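You operate a simulated robot arm through the tools that you are given. There is no shell and no other tool. Be economical: measure what you need, move in short steps, check, and stop when the job is done.

You run a simulated robot arm. Do the job below in one go: nothing can be reset, and whatever is moved stays where it is left.

JOB
Wipe up the toast crumbs under the yellow cup with the sponge.
Fine: stand the cup aside on the counter in the corner, wipe, keep the sponge off plugs and sockets if it is wet, then put sponge and cup back where they were.

Only the result counts: the job must be done as asked and must still hold three seconds after the hand-in. Knocking over, shifting, dropping, spilling or breaking anything else fails it.

ROBOT AND FRAMES
A 6-joint arm with a two-finger parallel gripper, fixed in place. Base frame: the origin is at the foot of the arm, x ahead of it, y to its left, z up; the work surface is at about z = 0. Lengths are in m, angles in rad, forces in N, time in s.
With the tool pointing down near the work surface it reaches from about 0.14 to 0.58 m from the base axis. Its first joint turns from -1.152 to 1.152 rad. Payload 2.1 kg.
The tool frame sits at the grasp point between the pads (the TCP): z along the fingers, y along the line on which they close. The tips reach 0.03 m beyond it. Largest opening 0.094 m; finger width 0.028, thickness 0.01; the body of the gripper, 0.05 by 0.096 m, starts 0.055 m behind the TCP.
Orientation is that of the tool frame in the base frame, as [roll, pitch, yaw] about the fixed x, y, z axes, in that order (R = Rz(yaw) Ry(pitch) Rx(roll)). With the fingers straight down and closing along the base's y, the tool's x points along the base's -x, its y along +y and its z along -z.

CONTROLS
- The arm moves only by the tool drive_tool. Its argument "motion" is a list of rows, each a list of 7 numbers: the turn, a rotation vector about the tool's x, y, z in units of 180 degrees (1.0 is 180 degrees), then the shift along the tool's x, y, z in units of 100 mm (1.0 is 100 mm), then the closure, from 0 (fully open) to 1 (shut). In form: [[ax, ay, az, tx, ty, tz, fingers], ...]. A call has 1 to 8 rows; each row is the pose to reach, as a shift and turn from the pose commanded when the call began, along the tool's axes at that moment. A call with a number of a shift or a turn outside -1 to 1 is refused whole. Rows are played at 5 a second. More than 0.05 m and 0.15 rad between two rows, or a gripper value outside its range, and nothing of the call is played. A pose out of reach is approached as far as the arm can. The call stops where the force on the tool passes 40 N (or 10 N more than at its start, if that is more) or the arm is blocked; 0.2 s more then pass. The fingers move at their own pace (about 0.072 m/s each) and stop on an object; they squeeze with about 26 N. The grip force told is the motor's: it shows also when the fingers shut on nothing. Time passes only in rows, and 0.2 s behind the last, so rows that repeat a pose let the fingers close. The reply holds the time, the measured pose of the TCP, the force on the tool along the base axes, the opening and the grip force, in the units named above and with some noise.
- Cameras (640 x 400 px; columns grow to the right, rows downward): "scene" is fixed at [0.061, -0.3842, 0.4743]; the picture's right is [0.68, -0.73, 0.00], its down [-0.48, -0.45, -0.75] and it looks along [0.55, 0.51, -0.66] (base axes); focal length 257 px, centre (320, 200). "wrist" rides on the gripper at [-0.037, 0, -0.058] in the tool frame; the picture's right is [0.00, -1.00, 0.00], its down [0.97, 0.00, -0.24] and it looks along [0.24, 0.00, 0.97] (tool axes); focal length 218 px, centre (320, 200).
- snapshot(camera): a new picture of that camera. No time passes.
- measure_at(camera, pixels): for up to 12 pixels [column, row] of the newest picture of that camera ("zoom" is the newest enlarged one), the place [x, y, z] in the base frame of the surface seen there, good to about 0.002 m. No time passes.
- close_up(camera, box): a new picture of the part [left, top, right, bottom] of that camera's present view, enlarged. No time passes.
- close_job(): hands the job in; it is judged then, once.

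Keep the steps short. Do not move on a guess: measure, check each grasp and each placing, and mend mistakes. In all there are 80 turns and 34 pictures (those below and enlarged ones count). Leave the gripper open and the arm clear of the work at the hand-in unless told otherwise, and finish with a single line.

The tools are called after ">>>" by a JSON object that holds its "method" and its "body". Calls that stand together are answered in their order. drive_tool: Moves the arm, as the interface text tells. Its arguments: {"type":"object","properties":{"motion":{"type":"array","items":{"type":"array","items":{"type":"number"}}}},"required":["motion"]} The other tools are called the same way: snapshot (camera) takes a picture; measure_at (camera, pixels) gives the place of the surface under pixels of a picture; close_up (camera, box) takes an enlarged picture of a part of a camera's view; close_job () hands the job in.

At the start:

```text
time_s: 0.0
eef_pos: [0.298, 0.0349, 0.2236]
orientation: [3.14, 0.001, -3.138]
contact_force: [0.4, -0.4, -0.3]
width: 0.0941
grasp_force: 0.1
```

scene: 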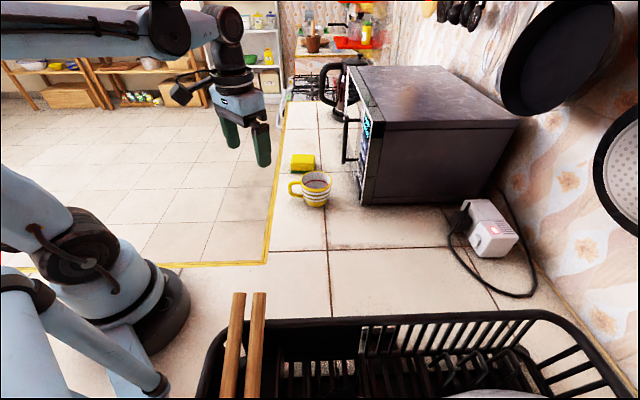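
wrist: 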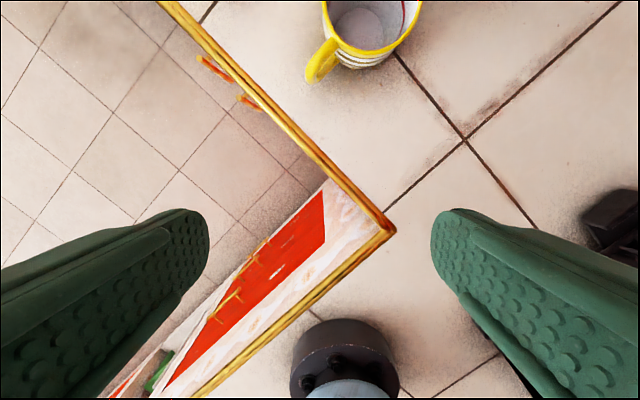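

I see the yellow cup near (315,188), the yellow-green sponge near (303,162), and a socket/plug near (488,228). I'll enlarge the cup area first.

>>> {"method": "close_up", "body": {"camera": "scene", "box": [260, 130, 380, 220]}}

>>> {"method": "measure_at", "body": {"camera": "scene", "pixels": [[316, 173], [316, 206], [303, 158], [303, 168], [292, 166], [314, 166], [292, 155], [314, 155], [292, 187], [488, 228], [360, 204], [325, 250]]}}

```text
4.44 times, centred on (320, 175) of scene
```

zoom: 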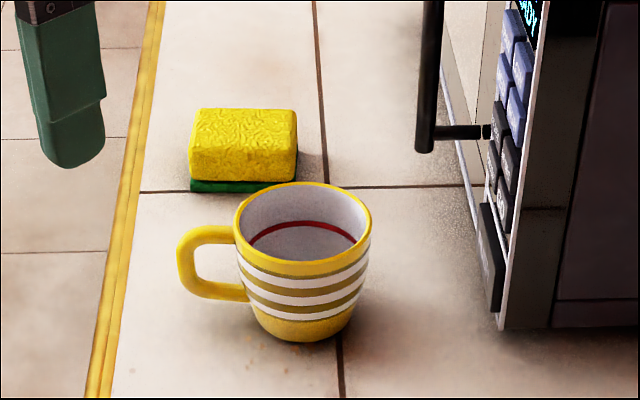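

```text
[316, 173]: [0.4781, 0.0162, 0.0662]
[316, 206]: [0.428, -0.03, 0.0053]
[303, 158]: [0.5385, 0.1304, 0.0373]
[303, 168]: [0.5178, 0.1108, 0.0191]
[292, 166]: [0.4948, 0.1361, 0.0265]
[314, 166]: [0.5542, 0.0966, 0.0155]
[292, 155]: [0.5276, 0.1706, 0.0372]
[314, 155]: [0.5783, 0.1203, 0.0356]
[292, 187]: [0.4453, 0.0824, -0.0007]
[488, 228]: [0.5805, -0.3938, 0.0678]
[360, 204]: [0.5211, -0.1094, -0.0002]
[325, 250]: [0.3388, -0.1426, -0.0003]
```

I'll measure the cup's rim, handle, inside and base, the crumbs, and the sponge's corners in the enlarged picture.

>>> {"method": "measure_at", "body": {"camera": "zoom", "pixels": [[237, 228], [370, 215], [300, 268], [303, 185], [303, 240], [185, 262], [225, 230], [300, 338], [262, 350], [290, 352], [250, 365], [240, 340]]}}

>>> {"method": "measure_at", "body": {"camera": "zoom", "pixels": [[193, 150], [293, 152], [202, 112], [291, 114], [192, 186], [270, 186], [190, 178], [296, 175], [430, 148], [500, 325], [140, 190], [110, 330]]}}

>>> {"method": "close_up", "body": {"camera": "wrist", "box": [270, 0, 470, 125]}}

```text
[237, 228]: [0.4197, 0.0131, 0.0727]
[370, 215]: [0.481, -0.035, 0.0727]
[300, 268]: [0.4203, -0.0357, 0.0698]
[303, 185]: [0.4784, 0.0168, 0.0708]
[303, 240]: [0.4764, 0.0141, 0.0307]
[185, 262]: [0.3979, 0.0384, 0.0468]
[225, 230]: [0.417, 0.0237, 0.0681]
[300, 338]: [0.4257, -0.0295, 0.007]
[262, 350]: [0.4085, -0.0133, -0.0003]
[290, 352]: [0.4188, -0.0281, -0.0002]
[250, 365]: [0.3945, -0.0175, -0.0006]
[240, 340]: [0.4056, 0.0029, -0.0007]
```

```text
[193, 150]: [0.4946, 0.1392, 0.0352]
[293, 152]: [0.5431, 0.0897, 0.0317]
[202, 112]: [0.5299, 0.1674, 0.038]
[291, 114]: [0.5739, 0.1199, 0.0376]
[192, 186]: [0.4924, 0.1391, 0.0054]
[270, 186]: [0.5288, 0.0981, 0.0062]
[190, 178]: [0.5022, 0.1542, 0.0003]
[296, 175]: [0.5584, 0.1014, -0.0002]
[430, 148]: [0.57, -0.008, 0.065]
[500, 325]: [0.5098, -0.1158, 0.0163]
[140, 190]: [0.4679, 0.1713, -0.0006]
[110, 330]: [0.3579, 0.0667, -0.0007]
```

```text
3.20 times, centred on (370, 62) of wrist
```

zoom: 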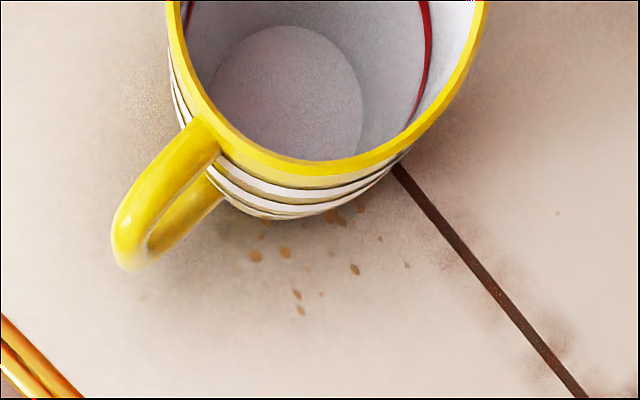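

The cup is empty. It is centred at about (0.449,-0.010), the rim is about 0.078 across at z 0.073, and the handle points to about 137°. The sponge is centred at about (0.535,0.129) with its short side along about 43°. A closing line at 45° suits both, so I'll turn the tool 45° high up and move toward the cup.

>>> {"method": "drive_tool", "body": {"motion": [[0, 0, 0.0417, -0.16, -0.075, 0, 0], [0, 0, 0.0833, -0.32, -0.15, 0, 0], [0, 0, 0.125, -0.48, -0.225, 0, 0], [0, 0, 0.1667, -0.64, -0.3, 0, 0], [0, 0, 0.2083, -0.8, -0.375, 0, 0], [0, 0, 0.25, -0.96, -0.45, 0, 0], [0, 0, 0.25, -0.96, -0.45, 0, 0]]}}

>>> {"method": "snapshot", "body": {"camera": "wrist"}}

```text
time_s: 1.6
eef_pos: [0.3953, -0.0112, 0.2262]
orientation: [3.141, 0.0, 2.355]
contact_force: [-0.4, 0.2, -0.1]
width: 0.0942
grasp_force: 0.0
```

```text
29 pictures are left
```

wrist: 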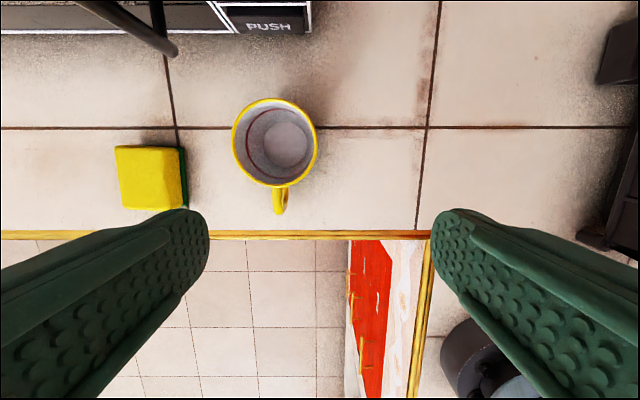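

The view is now square to the cup and the sponge. I'll measure the cup rim at (234,145), (316,145), (278,100), (270,186), plus the handle and the sponge corners.

>>> {"method": "measure_at", "body": {"camera": "wrist", "pixels": [[235, 143], [316, 143], [277, 100], [272, 185], [282, 212], [282, 140], [117, 148], [177, 150], [122, 206], [182, 205], [430, 127], [600, 75]]}}

```text
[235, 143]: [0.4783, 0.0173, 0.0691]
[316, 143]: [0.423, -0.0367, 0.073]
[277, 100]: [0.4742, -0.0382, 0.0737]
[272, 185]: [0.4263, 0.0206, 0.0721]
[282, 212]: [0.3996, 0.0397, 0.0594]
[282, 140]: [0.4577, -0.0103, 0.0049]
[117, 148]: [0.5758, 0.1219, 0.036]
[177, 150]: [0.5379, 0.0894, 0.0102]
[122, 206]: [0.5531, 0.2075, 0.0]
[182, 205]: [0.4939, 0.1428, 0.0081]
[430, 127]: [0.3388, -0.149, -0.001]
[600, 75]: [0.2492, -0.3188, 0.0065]
```

The cup centre is (0.450,-0.0095). I'll move over it and come down to z about 0.13, with the tips just above the rim.

>>> {"method": "drive_tool", "body": {"motion": [[0, 0, 0, -0.19, 0.2, 0.2, 0], [0, 0, 0, -0.375, 0.399, 0.45, 0], [0, 0, 0, -0.375, 0.399, 0.75, 0], [0, 0, 0, -0.375, 0.399, 0.95, 0], [0, 0, 0, -0.375, 0.399, 0.95, 0]]}}

>>> {"method": "snapshot", "body": {"camera": "wrist"}}

```text
time_s: 2.8
eef_pos: [0.4487, -0.0074, 0.1305]
orientation: [3.139, -0.001, 2.358]
contact_force: [0.2, 0.3, -0.7]
width: 0.0941
grasp_force: 0.1
```

```text
28 pictures are left
```

wrist: 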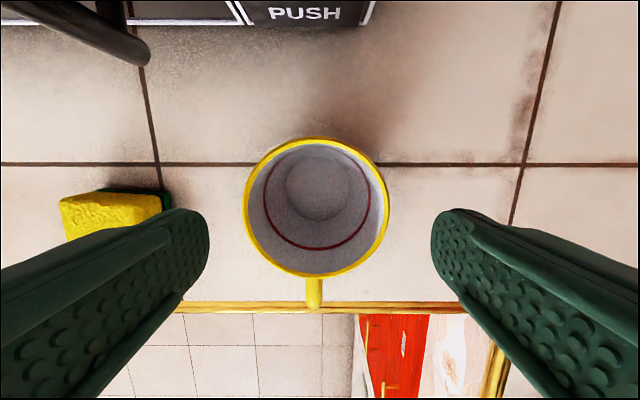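

The cup is centred between the fingers (columns 244–390). I'll make a small correction and descend to z about 0.048.

>>> {"method": "drive_tool", "body": {"motion": [[0, 0, 0, -0.02, -0.005, 0.2, 0], [0, 0, 0, -0.02, -0.005, 0.4, 0], [0, 0, 0, -0.02, -0.005, 0.6, 0], [0, 0, 0, -0.02, -0.005, 0.82, 0], [0, 0, 0, -0.02, -0.005, 0.82, 0]]}}

```text
time_s: 4.0
eef_pos: [0.4496, -0.0097, 0.0467]
orientation: [3.138, -0.001, 2.359]
contact_force: [0.2, 0.1, 0.0]
width: 0.094
grasp_force: 0.1
```

There was no contact on the way down. Now I'll close the fingers on the cup.

>>> {"method": "drive_tool", "body": {"motion": [[0, 0, 0, 0, 0, 0, 0.2], [0, 0, 0, 0, 0, 0, 0.5], [0, 0, 0, 0, 0, 0, 0.5], [0, 0, 0, 0, 0, 0, 0.5]]}}

```text
time_s: 5.0
eef_pos: [0.4491, -0.0101, 0.0468]
orientation: [3.14, 0.001, 2.357]
contact_force: [-0.1, 0.5, -0.8]
width: 0.0846
grasp_force: 26.0
```

The grip holds at 26 N with an opening of 0.0846. I'll lift slightly and check.

>>> {"method": "drive_tool", "body": {"motion": [[0, 0, 0, 0, 0, -0.1, 0.5], [0, 0, 0, 0, 0, -0.3, 0.5], [0, 0, 0, 0, 0, -0.5, 0.5], [0, 0, 0, 0, 0, -0.7, 0.5], [0, 0, 0, 0, 0, -0.7, 0.5]]}}

>>> {"method": "snapshot", "body": {"camera": "scene"}}

```text
time_s: 6.2
eef_pos: [0.4507, -0.0096, 0.1173]
orientation: [3.14, 0.001, 2.358]
contact_force: [0.6, 1.2, -0.5]
width: 0.0845
grasp_force: 26.2
```

```text
27 pictures are left
```

scene: 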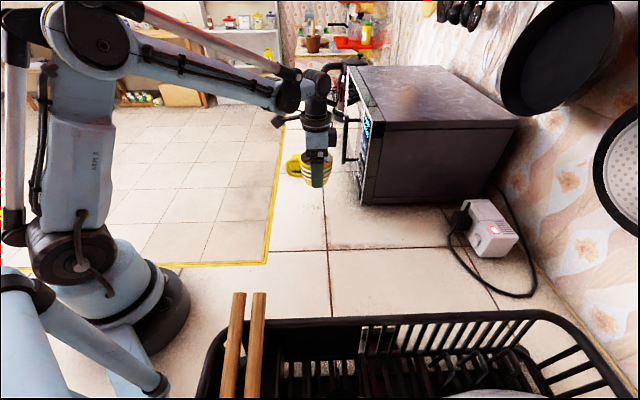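

The cup is lifted. I'll look for a free spot in the counter's corner, between the microwave, the charger and the rack.

>>> {"method": "measure_at", "body": {"camera": "scene", "pixels": [[380, 240], [350, 225], [400, 260], [448, 236], [360, 320], [300, 320], [268, 262], [240, 296], [470, 205], [330, 290], [362, 203], [262, 295]]}}

>>> {"method": "close_up", "body": {"camera": "scene", "box": [260, 140, 420, 260]}}

```text
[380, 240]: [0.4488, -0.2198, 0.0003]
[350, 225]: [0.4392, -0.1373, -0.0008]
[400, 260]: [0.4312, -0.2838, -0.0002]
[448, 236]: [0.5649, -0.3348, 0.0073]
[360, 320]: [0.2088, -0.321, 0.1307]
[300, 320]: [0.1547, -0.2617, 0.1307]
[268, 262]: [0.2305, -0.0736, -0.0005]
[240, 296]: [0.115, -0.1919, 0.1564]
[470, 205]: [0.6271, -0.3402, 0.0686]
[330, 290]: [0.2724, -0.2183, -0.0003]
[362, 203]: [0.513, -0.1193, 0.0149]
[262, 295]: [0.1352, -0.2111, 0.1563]
```

```text
3.33 times, centred on (340, 200) of scene
```

zoom: 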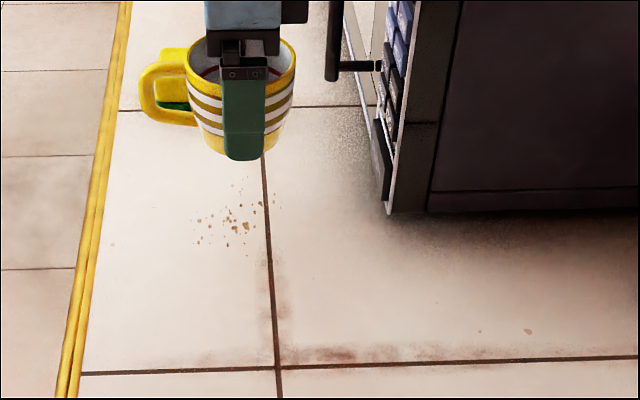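

Crumbs show at zoom (195–275,180–245). I'll measure them, then carry the cup at this height toward a free spot at (0.39,-0.18), keeping the tool turn.

>>> {"method": "measure_at", "body": {"camera": "zoom", "pixels": [[195, 220], [198, 242], [235, 186], [275, 203], [243, 243], [245, 226], [262, 204], [228, 245], [111, 243], [480, 331], [528, 332]]}}

>>> {"method": "drive_tool", "body": {"motion": [[0, 0, 0, -0.13, -0.27, 0, 0.5], [0, 0, 0, -0.26, -0.54, 0, 0.5], [0, 0, 0, -0.385, -0.817, 0, 0.5], [0, 0, 0, -0.385, -0.817, 0, 0.5]]}}

```text
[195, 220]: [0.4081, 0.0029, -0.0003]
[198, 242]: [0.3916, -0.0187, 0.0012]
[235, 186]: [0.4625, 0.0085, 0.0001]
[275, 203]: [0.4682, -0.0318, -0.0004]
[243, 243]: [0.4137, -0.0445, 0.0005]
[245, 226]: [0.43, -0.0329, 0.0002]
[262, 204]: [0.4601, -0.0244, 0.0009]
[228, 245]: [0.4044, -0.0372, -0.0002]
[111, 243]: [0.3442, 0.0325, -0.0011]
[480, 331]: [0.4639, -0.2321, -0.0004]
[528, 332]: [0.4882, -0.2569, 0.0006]
```

```text
time_s: 7.2
eef_pos: [0.4208, -0.0943, 0.1166]
orientation: [3.14, 0.0, 2.358]
contact_force: [-0.2, -0.3, -3.0]
width: 0.0844
grasp_force: 26.6
```

The cup is on its way. I'll carry it the second half, then lower to just above the surface (TCP about 0.050).

>>> {"method": "drive_tool", "body": {"motion": [[0, 0, 0, -0.13, -0.27, 0, 0.5], [0, 0, 0, -0.26, -0.54, 0, 0.5], [0, 0, 0, -0.385, -0.817, 0, 0.5], [0, 0, 0, -0.385, -0.817, 0.2, 0.5], [0, 0, 0, -0.385, -0.817, 0.4, 0.5], [0, 0, 0, -0.385, -0.817, 0.55, 0.5], [0, 0, 0, -0.385, -0.817, 0.66, 0.5], [0, 0, 0, -0.385, -0.817, 0.66, 0.5]]}}

>>> {"method": "close_up", "body": {"camera": "scene", "box": [260, 140, 420, 260]}}

```text
time_s: 9.0
eef_pos: [0.3903, -0.1795, 0.0511]
orientation: [3.14, 0.002, 2.358]
contact_force: [0.2, -0.8, -2.2]
width: 0.0843
grasp_force: 25.5
```

```text
3.33 times, centred on (340, 200) of scene
```

zoom: 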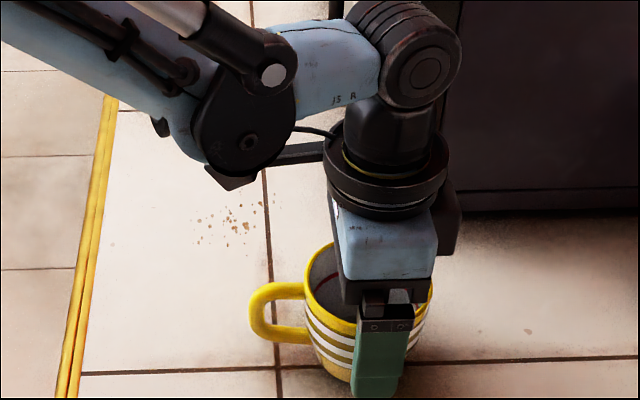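

The spot is clear. I'll lower in small steps until I feel contact.

>>> {"method": "drive_tool", "body": {"motion": [[0, 0, 0, 0, 0, 0.02, 0.5], [0, 0, 0, 0, 0, 0.035, 0.5], [0, 0, 0, 0, 0, 0.045, 0.5], [0, 0, 0, 0, 0, 0.045, 0.5]]}}

```text
time_s: 10.0
eef_pos: [0.3892, -0.18, 0.0455]
orientation: [3.138, 0.0, 2.358]
contact_force: [1.7, 3.5, 12.9]
width: 0.0843
grasp_force: 26.3
```

The 12.9 N upward force means the cup stands on the counter. I'll open the fingers and rise straight up.

>>> {"method": "drive_tool", "body": {"motion": [[0, 0, 0, 0, 0, -0.01, 0.1], [0, 0, 0, 0, 0, -0.01, 0], [0, 0, 0, 0, 0, -0.01, 0], [0, 0, 0, 0, 0, -0.3, 0], [0, 0, 0, 0, 0, -0.6, 0], [0, 0, 0, 0, 0, -0.95, 0], [0, 0, 0, 0, 0, -0.95, 0]]}}

>>> {"method": "snapshot", "body": {"camera": "wrist"}}

```text
time_s: 11.6
eef_pos: [0.3878, -0.179, 0.1431]
orientation: [3.139, 0.001, 2.357]
contact_force: [0.4, 0.0, -0.5]
width: 0.094
grasp_force: 0.2
```

```text
24 pictures are left
```

wrist: 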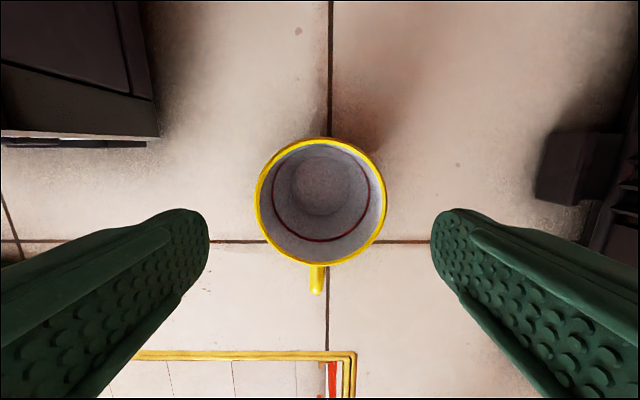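

The cup stands upright at about (0.39,-0.18). I'll go toward the sponge, moving away from the microwave side first.

>>> {"method": "drive_tool", "body": {"motion": [[0, 0, 0, 0.3, 0.1, 0, 0], [0, 0, 0, 0.6, 0.3, 0, 0], [0, 0, 0, 0.9, 0.6, 0, 0], [0, 0, 0, 0.9, 1.0, 0, 0]]}}

>>> {"method": "drive_tool", "body": {"motion": [[0, 0, 0, 0.05, 0.35, 0, 0], [0, 0, 0, 0.1, 0.7, 0, 0], [0, 0, 0, 0.15, 1.0, 0, 0], [0, 0, 0, 0.15, 1.0, 0, 0]]}}

>>> {"method": "snapshot", "body": {"camera": "wrist"}}

```text
time_s: 12.6
eef_pos: [0.3969, -0.0453, 0.1425]
orientation: [3.14, 0.0, 2.355]
contact_force: [-0.3, 0.1, -0.9]
width: 0.094
grasp_force: 0.0
```

```text
time_s: 13.6
eef_pos: [0.4574, 0.0356, 0.1407]
orientation: [3.139, -0.001, 2.359]
contact_force: [0.3, 0.7, -0.3]
width: 0.094
grasp_force: 0.1
```

```text
23 pictures are left
```

wrist: 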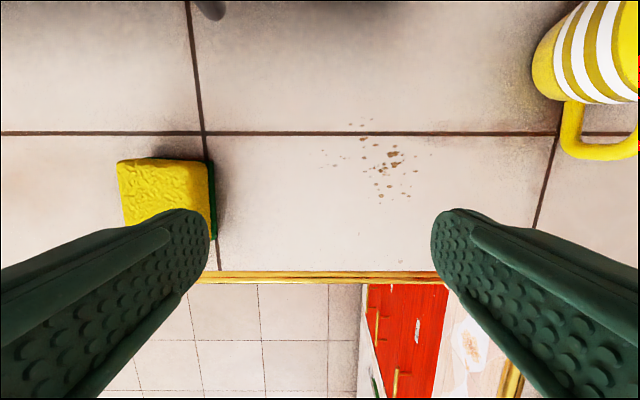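

Both crumbs and sponge show clearly. I'll measure crumb extents and the visible sponge edges.

>>> {"method": "measure_at", "body": {"camera": "wrist", "pixels": [[323, 150], [363, 120], [430, 154], [408, 196], [378, 200], [332, 165], [390, 160], [371, 136], [370, 233], [401, 260]]}}

>>> {"method": "measure_at", "body": {"camera": "wrist", "pixels": [[119, 166], [205, 165], [208, 200], [124, 222], [160, 164], [215, 200], [212, 165], [216, 236], [160, 200]]}}

```text
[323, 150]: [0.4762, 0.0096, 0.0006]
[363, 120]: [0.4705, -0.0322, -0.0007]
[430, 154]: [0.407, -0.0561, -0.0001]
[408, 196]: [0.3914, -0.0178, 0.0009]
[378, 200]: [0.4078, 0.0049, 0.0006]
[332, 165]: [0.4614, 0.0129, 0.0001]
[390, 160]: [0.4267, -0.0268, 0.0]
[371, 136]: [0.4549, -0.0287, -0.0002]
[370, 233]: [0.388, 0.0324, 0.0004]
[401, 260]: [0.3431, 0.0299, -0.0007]
```

```text
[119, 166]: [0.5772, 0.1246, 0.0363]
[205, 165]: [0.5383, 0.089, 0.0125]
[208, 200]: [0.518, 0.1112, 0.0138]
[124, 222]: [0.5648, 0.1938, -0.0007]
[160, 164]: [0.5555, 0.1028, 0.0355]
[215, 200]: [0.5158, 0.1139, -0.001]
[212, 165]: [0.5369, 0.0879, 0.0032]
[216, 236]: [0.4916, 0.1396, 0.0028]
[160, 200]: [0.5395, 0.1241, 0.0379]
```

The sponge centre is (0.534,0.130) with its short side about 0.051 along 43°. I'll move over it with a 2° turn.

>>> {"method": "drive_tool", "body": {"motion": [[0, 0, 0.006, 0.06, 0.4, 0, 0], [0, 0, 0.011, 0.126, 0.8, 0, 0], [0, 0, 0.011, 0.126, 0.98, 0, 0], [0, 0, 0.011, 0.126, 0.98, 0, 0]]}}

```text
time_s: 14.6
eef_pos: [0.515, 0.1128, 0.1414]
orientation: [3.14, 0.001, 2.323]
contact_force: [1.4, 0.6, 0.4]
width: 0.0941
grasp_force: 0.0
```

I'll shift the last bit and descend partway to z about 0.075.

>>> {"method": "drive_tool", "body": {"motion": [[0, 0, 0, 0, 0.256, 0, 0], [0, 0, 0, 0, 0.256, 0.3, 0], [0, 0, 0, 0, 0.256, 0.6, 0], [0, 0, 0, 0, 0.256, 0.66, 0], [0, 0, 0, 0, 0.256, 0.66, 0]]}}

>>> {"method": "snapshot", "body": {"camera": "wrist"}}

```text
time_s: 15.8
eef_pos: [0.5353, 0.131, 0.0757]
orientation: [3.139, 0.0, 2.32]
contact_force: [-0.2, 0.5, 0.2]
width: 0.0942
grasp_force: 0.1
```

```text
22 pictures are left
```

wrist: 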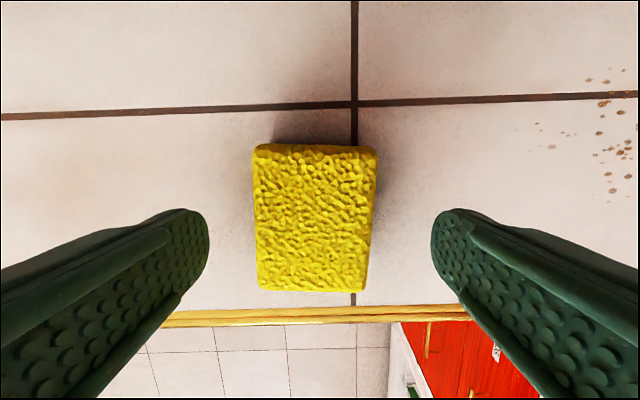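

The sponge is centred between the fingers. I'll record its corners for putting it back, then descend to z about 0.040.

>>> {"method": "measure_at", "body": {"camera": "wrist", "pixels": [[260, 150], [370, 152], [363, 286], [262, 284], [315, 220]]}}

>>> {"method": "drive_tool", "body": {"motion": [[0, 0, 0, 0, 0, 0.15, 0], [0, 0, 0, 0, 0, 0.355, 0], [0, 0, 0, 0, 0, 0.355, 0]]}}

```text
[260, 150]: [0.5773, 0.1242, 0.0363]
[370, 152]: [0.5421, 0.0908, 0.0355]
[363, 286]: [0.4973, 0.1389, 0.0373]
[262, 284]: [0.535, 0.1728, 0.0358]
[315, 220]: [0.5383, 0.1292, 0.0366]
```

```text
time_s: 16.6
eef_pos: [0.536, 0.1308, 0.042]
orientation: [3.138, 0.0, 2.323]
contact_force: [-0.3, 0.0, 0.5]
width: 0.0942
grasp_force: 0.1
```

The fingers flank the sponge. I'll go 3 mm lower and close.

>>> {"method": "drive_tool", "body": {"motion": [[0, 0, 0, 0, 0.01, 0.03, 0], [0, 0, 0, 0, 0.01, 0.03, 0.3], [0, 0, 0, 0, 0.01, 0.03, 0.6], [0, 0, 0, 0, 0.01, 0.03, 0.6], [0, 0, 0, 0, 0.01, 0.03, 0.6], [0, 0, 0, 0, 0.01, 0.03, 0.6]]}}

```text
time_s: 18.0
eef_pos: [0.5372, 0.1317, 0.0376]
orientation: [3.14, -0.001, 2.322]
contact_force: [0.1, 0.9, -0.3]
width: 0.0614
grasp_force: 25.7
```

I have the sponge at 26 N. I'll lift 4 cm and carry it to the near edge of the crumb patch.

>>> {"method": "drive_tool", "body": {"motion": [[0, 0, 0, 0, 0, -0.2, 0.6], [0, 0, 0, 0, 0, -0.4, 0.6], [0, 0, 0, -0.13, -0.33, -0.4, 0.6], [0, 0, 0, -0.26, -0.66, -0.4, 0.6], [0, 0, 0, -0.38, -0.98, -0.4, 0.6], [0, 0, 0, -0.38, -0.98, -0.4, 0.6]]}}

>>> {"method": "close_up", "body": {"camera": "scene", "box": [260, 120, 420, 240]}}

```text
time_s: 19.4
eef_pos: [0.4889, 0.0388, 0.0777]
orientation: [3.141, -0.001, 2.324]
contact_force: [-0.2, 0.1, -0.6]
width: 0.0615
grasp_force: 26.2
```

```text
3.33 times, centred on (340, 180) of scene
```

zoom: 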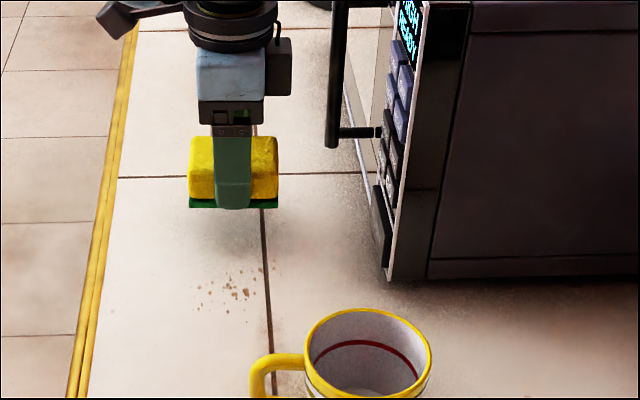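

I'll lower the sponge to the counter and read the contact force.

>>> {"method": "drive_tool", "body": {"motion": [[0, 0, 0, 0, 0, 0.2, 0.6], [0, 0, 0, 0, 0, 0.37, 0.6], [0, 0, 0, 0, 0, 0.4, 0.6], [0, 0, 0, 0, 0, 0.41, 0.6], [0, 0, 0, 0, 0, 0.41, 0.6]]}}

```text
time_s: 20.6
eef_pos: [0.4899, 0.0376, 0.0379]
orientation: [3.14, 0.0, 2.323]
contact_force: [1.0, -1.4, 29.3]
width: 0.0614
grasp_force: 25.3
```

Contact is 29 N. I'll ease off half a millimetre and start the first wiping stroke along the tool's -y.

>>> {"method": "drive_tool", "body": {"motion": [[0, 0, 0, -0.05, -0.05, -0.006, 0.6], [0, 0, 0, -0.15, -0.25, -0.006, 0.6], [0, 0, 0, -0.15, -0.45, -0.006, 0.6], [0, 0, 0, -0.15, -0.65, -0.006, 0.6], [0, 0, 0, -0.15, -0.85, -0.006, 0.6], [0, 0, 0, -0.15, -1.0, -0.006, 0.6]]}}

```text
time_s: 22.0
eef_pos: [0.4264, -0.0402, 0.0372]
orientation: [3.135, 0.0, 2.324]
contact_force: [10.9, 9.5, 27.2]
width: 0.0614
grasp_force: 26.5
```

The stroke runs smoothly. I'll finish this stroke, shift sideways 3.5 cm, and wipe back.

>>> {"method": "drive_tool", "body": {"motion": [[0, 0, 0, 0, -0.15, -0.004, 0.6], [0, 0, 0, 0, -0.3, -0.004, 0.6], [0, 0, 0, 0, -0.45, -0.004, 0.6], [0, 0, 0, 0.2, -0.45, -0.004, 0.6], [0, 0, 0, 0.38, -0.45, -0.004, 0.6], [0, 0, 0, 0.38, -0.25, -0.004, 0.6], [0, 0, 0, 0.38, -0.05, -0.004, 0.6], [0, 0, 0, 0.38, 0.15, -0.004, 0.6]]}}

```text
time_s: 23.8
eef_pos: [0.4125, -0.0034, 0.038]
orientation: [3.141, 0.001, 2.322]
contact_force: [0.3, 0.0, 0.4]
width: 0.0613
grasp_force: 26.2
```

The force dropped to near zero, so contact was lost on the return. I'll press down about 1 mm and repeat the return stroke.

>>> {"method": "drive_tool", "body": {"motion": [[0, 0, 0, 0, -0.2, 0, 0.6], [0, 0, 0, 0, -0.4, 0, 0.6], [0, 0, 0, 0, -0.6, 0, 0.6], [0, 0, 0, 0, -0.6, 0.005, 0.6], [0, 0, 0, 0, -0.6, 0.009, 0.6], [0, 0, 0, 0, -0.6, 0.009, 0.6]]}}

```text
time_s: 25.2
eef_pos: [0.3689, -0.045, 0.0362]
orientation: [3.139, 0.0, 2.324]
contact_force: [7.2, 9.6, 29.4]
width: 0.0615
grasp_force: 26.3
```

Contact is 29 N again. I'll wipe back along +y on this track.

>>> {"method": "drive_tool", "body": {"motion": [[0, 0, 0, 0, 0.15, -0.002, 0.6], [0, 0, 0, 0, 0.35, -0.002, 0.6], [0, 0, 0, 0, 0.55, -0.002, 0.6], [0, 0, 0, 0, 0.75, -0.002, 0.6], [0, 0, 0, 0, 1.0, -0.002, 0.6]]}}

```text
time_s: 26.4
eef_pos: [0.4418, 0.0238, 0.0359]
orientation: [3.138, 0.0, 2.323]
contact_force: [0.8, -0.1, 0.4]
width: 0.0616
grasp_force: 25.8
```

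The reading is near zero again. I'll lift and look at both the patch and the sponge.

>>> {"method": "drive_tool", "body": {"motion": [[0, 0, 0, 0, 0, -0.3, 0.6], [0, 0, 0, 0.15, 0.45, -0.6, 0.6], [0, 0, 0, 0.3, 0.9, -0.6, 0.6], [0, 0, 0, 0.3, 0.9, -0.6, 0.6]]}}

>>> {"method": "close_up", "body": {"camera": "scene", "box": [260, 120, 420, 240]}}

>>> {"method": "snapshot", "body": {"camera": "wrist"}}

```text
refused: row 2 steps farther than a row can; nothing moved
```

```text
3.33 times, centred on (340, 180) of scene
```

zoom: 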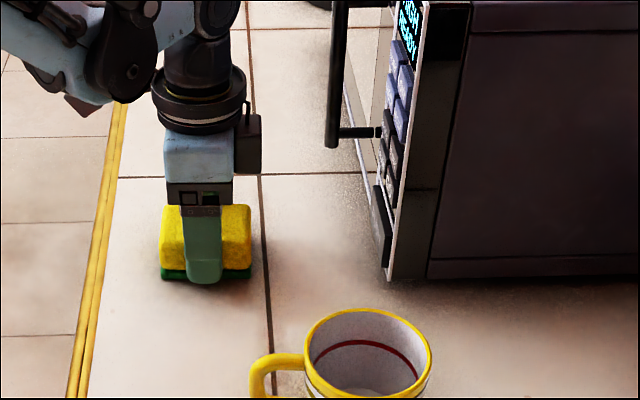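

```text
19 pictures are left
```

wrist: 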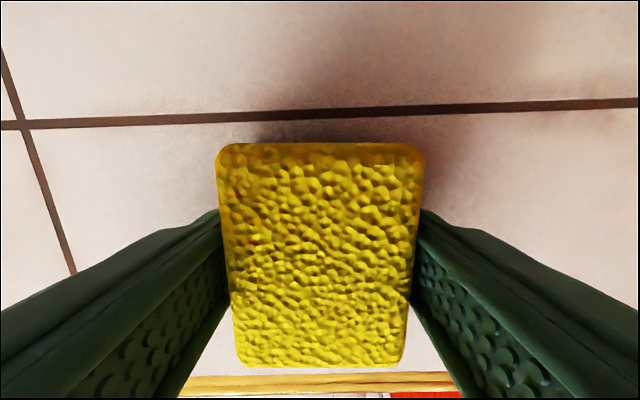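

That move was refused (step too long), but the pictures show the crumbs gone outside the sponge. I'll press down 0.5 mm, finish the stroke along +y, then lift and look.

>>> {"method": "drive_tool", "body": {"motion": [[0, 0, 0, 0, 0, 0.008, 0.6], [0, 0, 0, -0.15, 0, 0.008, 0.6], [0, 0, 0, -0.15, 0.2, 0.008, 0.6], [0, 0, 0, -0.15, 0.4, 0.008, 0.6], [0, 0, 0, -0.05, 0.55, 0.0, 0.6], [0, 0, 0, -0.05, 0.55, -0.35, 0.6], [0, 0, 0, -0.05, 0.95, -0.6, 0.6], [0, 0, 0, -0.05, 0.95, -0.6, 0.6]]}}

>>> {"method": "close_up", "body": {"camera": "scene", "box": [260, 120, 420, 240]}}

>>> {"method": "snapshot", "body": {"camera": "wrist"}}

```text
time_s: 28.2
eef_pos: [0.5126, 0.0858, 0.098]
orientation: [3.14, 0.0, 2.324]
contact_force: [-0.1, -0.3, 0.1]
width: 0.0615
grasp_force: 26.2
```

```text
3.33 times, centred on (340, 180) of scene
```

zoom: 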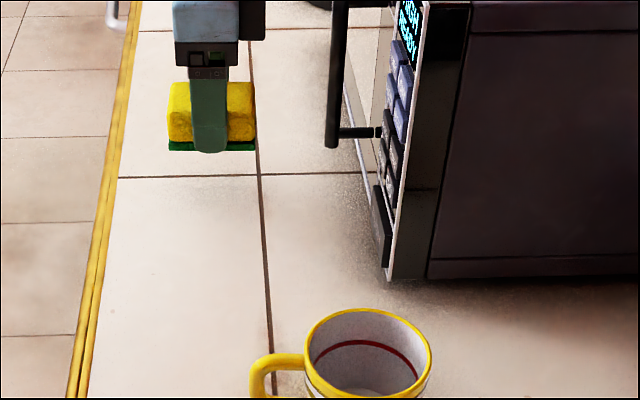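

```text
17 pictures are left
```

wrist: 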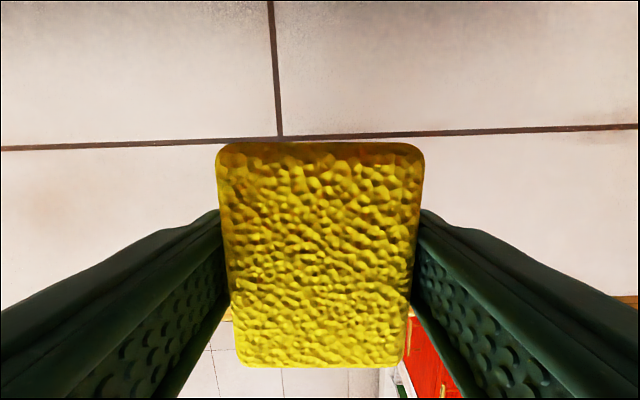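

The crumbs are gone. Before putting the sponge back, I'll check for slip in the grip by measuring its top corners now.

>>> {"method": "measure_at", "body": {"camera": "wrist", "pixels": [[225, 150], [417, 152], [400, 360], [243, 360], [320, 250]]}}

>>> {"method": "close_up", "body": {"camera": "scene", "box": [285, 130, 335, 165]}}

```text
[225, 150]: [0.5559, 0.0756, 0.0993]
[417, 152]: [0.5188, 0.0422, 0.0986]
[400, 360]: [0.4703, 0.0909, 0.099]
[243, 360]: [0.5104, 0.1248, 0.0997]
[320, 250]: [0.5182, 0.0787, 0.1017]
```

```text
11.43 times, centred on (310, 148) of scene
```

zoom: 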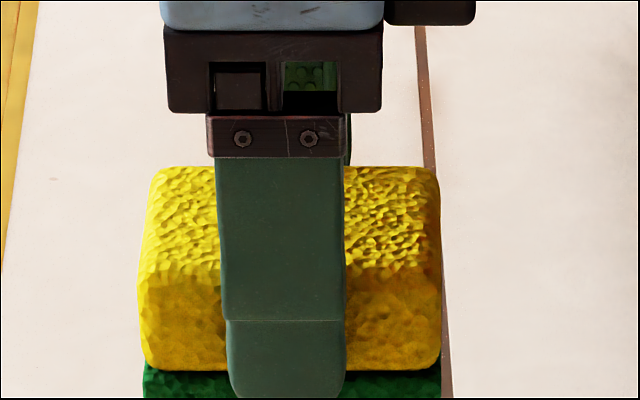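

The sponge slid only about 2 mm up and 2 mm along tool -x in the grip. I'll correct for it, go back to the original place and lower to just above the counter.

>>> {"method": "drive_tool", "body": {"motion": [[0, 0, 0, 0.1, 0.25, 0, 0.6], [0, 0, 0, 0.19, 0.504, 0, 0.6], [0, 0, 0, 0.19, 0.504, 0.3, 0.6], [0, 0, 0, 0.19, 0.504, 0.5, 0.6], [0, 0, 0, 0.19, 0.504, 0.58, 0.6], [0, 0, 0, 0.19, 0.504, 0.58, 0.6]]}}

```text
time_s: 29.6
eef_pos: [0.5384, 0.1336, 0.0356]
orientation: [3.14, 0.001, 2.323]
contact_force: [-0.1, 0.2, 0.0]
width: 0.0613
grasp_force: 26.0
```

No contact yet. I'll lower in half-millimetre steps with a 1 mm correction.

>>> {"method": "drive_tool", "body": {"motion": [[0, 0, 0, 0.01, -0.01, 0, 0.6], [0, 0, 0, 0.01, -0.01, 0.005, 0.6], [0, 0, 0, 0.01, -0.01, 0.01, 0.6], [0, 0, 0, 0.01, -0.01, 0.01, 0.6]]}}

```text
time_s: 30.6
eef_pos: [0.5367, 0.1338, 0.0377]
orientation: [3.14, 0.002, 2.324]
contact_force: [-0.5, -1.0, -0.6]
width: 0.0613
grasp_force: 25.5
```

Still no contact, and the position noise is about 1 mm. I'll lower further in small steps.

>>> {"method": "drive_tool", "body": {"motion": [[0, 0, 0, 0, 0, 0.007, 0.6], [0, 0, 0, 0, 0, 0.014, 0.6], [0, 0, 0, 0, 0, 0.014, 0.6]]}}

```text
time_s: 31.4
eef_pos: [0.5372, 0.1349, 0.0352]
orientation: [3.141, -0.001, 2.322]
contact_force: [-0.7, 0.0, 0.2]
width: 0.0612
grasp_force: 26.5
```

>>> {"method": "drive_tool", "body": {"motion": [[0, 0, 0, 0, 0, 0.006, 0.6], [0, 0, 0, 0, 0, 0.012, 0.6], [0, 0, 0, 0, 0, 0.012, 0.6]]}}

```text
time_s: 32.2
eef_pos: [0.5362, 0.1339, 0.035]
orientation: [3.141, -0.001, 2.324]
contact_force: [-0.1, -2.8, 16.8]
width: 0.0613
grasp_force: 26.0
```

The 16.8 N reading means the sponge is down. I'll open the fingers and rise straight up, then look.

>>> {"method": "drive_tool", "body": {"motion": [[0, 0, 0, 0, 0, -0.005, 0.3], [0, 0, 0, 0, 0, -0.005, 0], [0, 0, 0, 0, 0, -0.005, 0], [0, 0, 0, 0, 0, -0.005, 0], [0, 0, 0, 0, 0, -0.2, 0], [0, 0, 0, 0, 0, -0.4, 0], [0, 0, 0, 0, 0, -0.4, 0]]}}

>>> {"method": "snapshot", "body": {"camera": "wrist"}}

```text
time_s: 33.8
eef_pos: [0.5379, 0.1329, 0.074]
orientation: [3.139, 0.001, 2.323]
contact_force: [-0.5, 0.1, -0.1]
width: 0.094
grasp_force: 0.0
```

```text
15 pictures are left
```

wrist: 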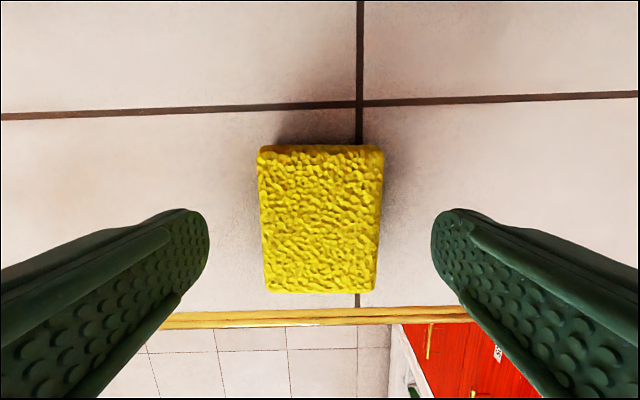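

>>> {"method": "measure_at", "body": {"camera": "wrist", "pixels": [[264, 151], [376, 153], [371, 286], [270, 286], [320, 220]]}}

```text
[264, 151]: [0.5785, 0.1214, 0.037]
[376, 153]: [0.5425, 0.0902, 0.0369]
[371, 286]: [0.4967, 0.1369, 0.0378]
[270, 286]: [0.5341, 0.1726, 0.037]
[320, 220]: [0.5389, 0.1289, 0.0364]
```

The sponge is back within about 2 mm of where it was. I'll rise and move back toward the cup, undoing the 2° turn.

>>> {"method": "drive_tool", "body": {"motion": [[0, 0, 0, 0, 0, -0.35, 0], [0, 0, 0, 0, 0, -0.7, 0], [0, 0, 0, 0, -0.3, -0.7, 0], [0, 0, -0.005, 0, -0.65, -0.7, 0], [0, 0, -0.011, 0, -1.0, -0.7, 0], [0, 0, -0.011, 0, -1.0, -0.7, 0]]}}

>>> {"method": "snapshot", "body": {"camera": "wrist"}}

```text
time_s: 35.2
eef_pos: [0.4629, 0.0656, 0.1451]
orientation: [3.139, 0.001, 2.357]
contact_force: [-0.3, -0.5, 0.4]
width: 0.0938
grasp_force: 0.1
```

```text
14 pictures are left
```

wrist: 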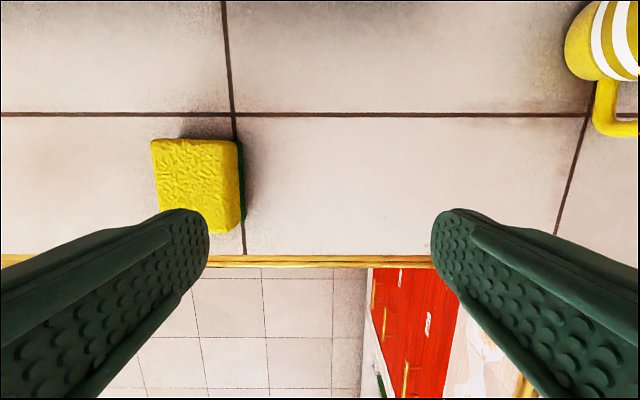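

The patch looks clean. I'll take one enlarged check of it before covering it with the cup.

>>> {"method": "close_up", "body": {"camera": "wrist", "box": [280, 70, 480, 260]}}

>>> {"method": "drive_tool", "body": {"motion": [[0, 0, 0, 0, -0.35, 0, 0], [0, 0, 0, 0, -0.7, 0, 0], [0, 0, 0, 0, -1.0, 0, 0], [0, 0, 0, 0, -1.0, 0, 0]]}}

```text
2.11 times, centred on (380, 165) of wrist
```

zoom: 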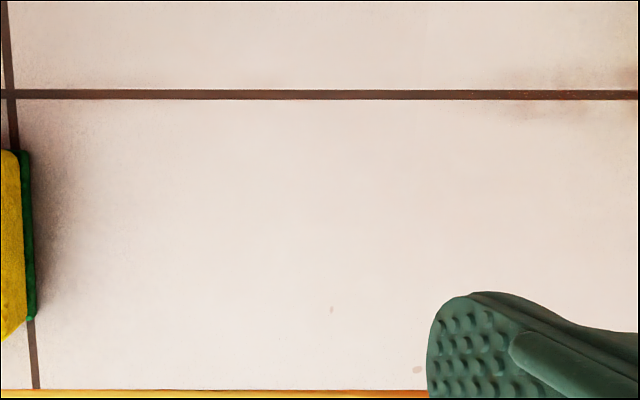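

```text
time_s: 36.2
eef_pos: [0.3927, -0.0053, 0.1445]
orientation: [3.141, 0.001, 2.358]
contact_force: [0.1, 0.2, 0.9]
width: 0.094
grasp_force: 0.1
```

The patch is clean; the two faint specks are tile marks like those elsewhere on the counter. I'll go over the cup in two halves.

>>> {"method": "drive_tool", "body": {"motion": [[0, 0, 0, -0.1, -0.33, 0, 0], [0, 0, 0, -0.3, -0.63, 0, 0], [0, 0, 0, -0.6, -0.63, 0, 0], [0, 0, 0, -0.6, -0.63, 0, 0]]}}

>>> {"method": "drive_tool", "body": {"motion": [[0, 0, 0, -0.2, -0.25, 0, 0], [0, 0, 0, -0.4, -0.5, 0, 0], [0, 0, 0, -0.6, -0.63, 0, 0], [0, 0, 0, -0.6, -0.63, 0, 0]]}}

>>> {"method": "snapshot", "body": {"camera": "wrist"}}

```text
time_s: 37.2
eef_pos: [0.391, -0.0918, 0.1444]
orientation: [3.139, 0.0, 2.359]
contact_force: [0.4, 0.4, -0.9]
width: 0.0939
grasp_force: 0.0
```

```text
time_s: 38.2
eef_pos: [0.3897, -0.1809, 0.144]
orientation: [3.139, 0.0, 2.36]
contact_force: [-0.6, 0.3, -0.3]
width: 0.0939
grasp_force: 0.1
```

```text
12 pictures are left
```

wrist: 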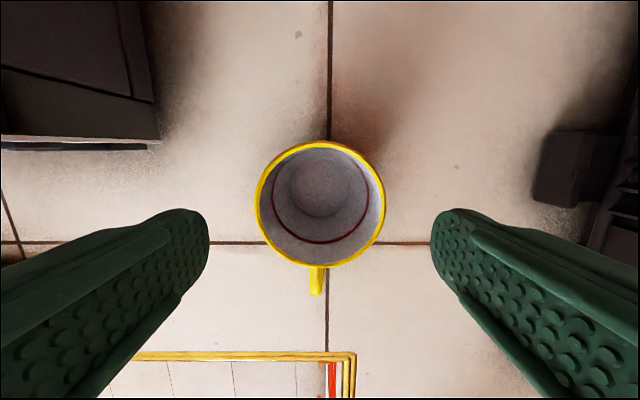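

The cup is centred (columns 255–386) and about 2 mm toward tool +x. I'll correct that and descend to z about 0.047.

>>> {"method": "drive_tool", "body": {"motion": [[0, 0, 0, 0.02, 0, 0.2, 0], [0, 0, 0, 0.02, 0, 0.4, 0], [0, 0, 0, 0.02, 0, 0.6, 0], [0, 0, 0, 0.02, 0, 0.8, 0], [0, 0, 0, 0.02, 0, 0.96, 0], [0, 0, 0, 0.02, 0, 0.96, 0]]}}

```text
time_s: 39.6
eef_pos: [0.3891, -0.1787, 0.0478]
orientation: [3.139, 0.0, 2.358]
contact_force: [-0.1, -1.1, 0.1]
width: 0.0942
grasp_force: 0.1
```

No contact. I'll close on the cup and lift.

>>> {"method": "drive_tool", "body": {"motion": [[0, 0, 0, 0, 0, 0, 0.2], [0, 0, 0, 0, 0, 0, 0.5], [0, 0, 0, 0, 0, 0, 0.5], [0, 0, 0, 0, 0, -0.1, 0.5], [0, 0, 0, 0, 0, -0.3, 0.5], [0, 0, 0, 0, 0, -0.5, 0.5], [0, 0, 0, 0, 0, -0.7, 0.5], [0, 0, 0, 0, 0, -0.7, 0.5]]}}

```text
time_s: 41.4
eef_pos: [0.388, -0.1782, 0.119]
orientation: [-3.141, 0.0, 2.358]
contact_force: [0.4, 0.1, -1.4]
width: 0.0849
grasp_force: 25.4
```

The cup is held. I'll carry it back in two halves toward (0.4497,-0.0097).

>>> {"method": "drive_tool", "body": {"motion": [[0, 0, 0, 0.13, 0.27, 0, 0.5], [0, 0, 0, 0.26, 0.54, 0, 0.5], [0, 0, 0, 0.378, 0.814, 0, 0.5], [0, 0, 0, 0.378, 0.814, 0, 0.5]]}}

>>> {"method": "drive_tool", "body": {"motion": [[0, 0, 0, 0.13, 0.27, 0, 0.5], [0, 0, 0, 0.26, 0.54, 0, 0.5], [0, 0, 0, 0.378, 0.814, 0, 0.5], [0, 0, 0, 0.378, 0.814, 0.2, 0.5], [0, 0, 0, 0.378, 0.814, 0.4, 0.5], [0, 0, 0, 0.378, 0.814, 0.6, 0.5], [0, 0, 0, 0.378, 0.814, 0.66, 0.5], [0, 0, 0, 0.378, 0.814, 0.66, 0.5]]}}

```text
time_s: 42.4
eef_pos: [0.4177, -0.0928, 0.1182]
orientation: [3.141, 0.0, 2.355]
contact_force: [0.6, 0.2, -2.5]
width: 0.0843
grasp_force: 25.8
```

```text
time_s: 44.2
eef_pos: [0.4495, -0.0104, 0.0523]
orientation: [3.14, -0.001, 2.357]
contact_force: [0.3, -0.8, -1.1]
width: 0.0847
grasp_force: 26.2
```

The cup is over its old place. I'll lower gently to contact.

>>> {"method": "drive_tool", "body": {"motion": [[0, 0, 0, 0, 0, 0.02, 0.5], [0, 0, 0, 0, 0, 0.035, 0.5], [0, 0, 0, 0, 0, 0.045, 0.5], [0, 0, 0, 0, 0, 0.045, 0.5]]}}

```text
time_s: 45.2
eef_pos: [0.4506, -0.0103, 0.0478]
orientation: [3.14, 0.001, 2.358]
contact_force: [-0.2, 0.1, -2.3]
width: 0.0844
grasp_force: 25.7
```

>>> {"method": "drive_tool", "body": {"motion": [[0, 0, 0, 0, 0, 0.006, 0.5], [0, 0, 0, 0, 0, 0.012, 0.5], [0, 0, 0, 0, 0, 0.012, 0.5]]}}

```text
time_s: 46.0
eef_pos: [0.4498, -0.0095, 0.0467]
orientation: [3.14, -0.001, 2.357]
contact_force: [-5.8, -0.9, 16.0]
width: 0.0841
grasp_force: 25.9
```

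The 16 N reading means the cup is standing. I'll release, rise straight up, and check.

>>> {"method": "drive_tool", "body": {"motion": [[0, 0, 0, 0, 0, -0.008, 0.1], [0, 0, 0, 0, 0, -0.008, 0], [0, 0, 0, 0, 0, -0.008, 0], [0, 0, 0, 0, 0, -0.3, 0], [0, 0, 0, 0, 0, -0.6, 0], [0, 0, 0, 0, 0, -0.95, 0], [0, 0, 0, 0, 0, -0.95, 0]]}}

>>> {"method": "drive_tool", "body": {"motion": [[0, 0, 0, 0.15, -0.15, -0.2, 0], [0, 0, 0, 0.3, -0.3, -0.5, 0], [0, 0, 0, 0.375, -0.4, -0.8, 0], [0, 0, 0, 0.375, -0.4, -0.8, 0]]}}

>>> {"method": "snapshot", "body": {"camera": "wrist"}}

>>> {"method": "snapshot", "body": {"camera": "scene"}}

```text
time_s: 47.6
eef_pos: [0.4499, -0.0103, 0.1413]
orientation: [3.14, 0.0, 2.358]
contact_force: [0.4, 0.1, 0.1]
width: 0.094
grasp_force: 0.0
```

```text
time_s: 48.6
eef_pos: [0.3947, -0.0116, 0.2251]
orientation: [3.14, -0.001, 2.357]
contact_force: [0.5, -0.7, -0.5]
width: 0.0938
grasp_force: 0.1
```

```text
11 pictures are left
```

wrist: 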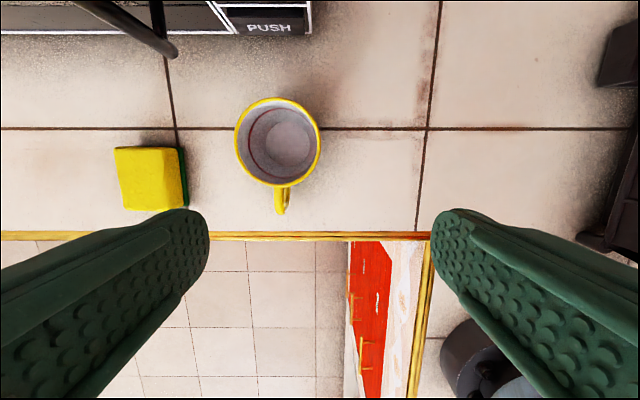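

```text
10 pictures are left
```

scene: 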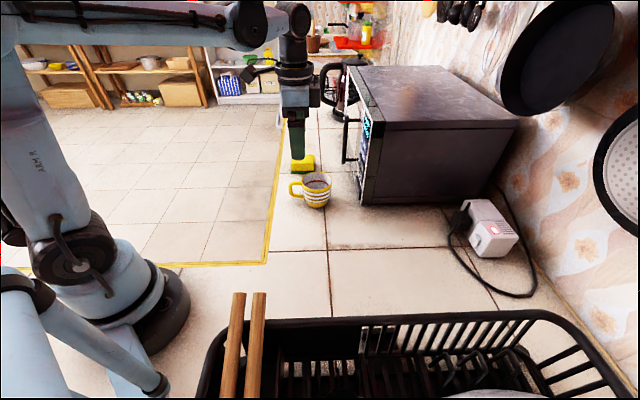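

The cup stands with its handle as before. I'll measure the rim to confirm its place.

>>> {"method": "measure_at", "body": {"camera": "wrist", "pixels": [[237, 143], [318, 143], [279, 100], [274, 185], [283, 212]]}}

```text
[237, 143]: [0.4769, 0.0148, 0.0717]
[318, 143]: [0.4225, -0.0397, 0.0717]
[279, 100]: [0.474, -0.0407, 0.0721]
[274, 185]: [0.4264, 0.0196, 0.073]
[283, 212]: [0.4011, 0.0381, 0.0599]
```

The cup is within about 2 mm of its old place, the sponge is back, the crumbs are gone, and the gripper is open and clear. I'm handing in.

>>> {"method": "close_job", "body": {}}

```text
The job is handed in.
```

I wiped up the crumbs under the yellow cup and put the sponge and the cup back within about 2 mm of where they were, with the sponge kept well away from the plug and socket.
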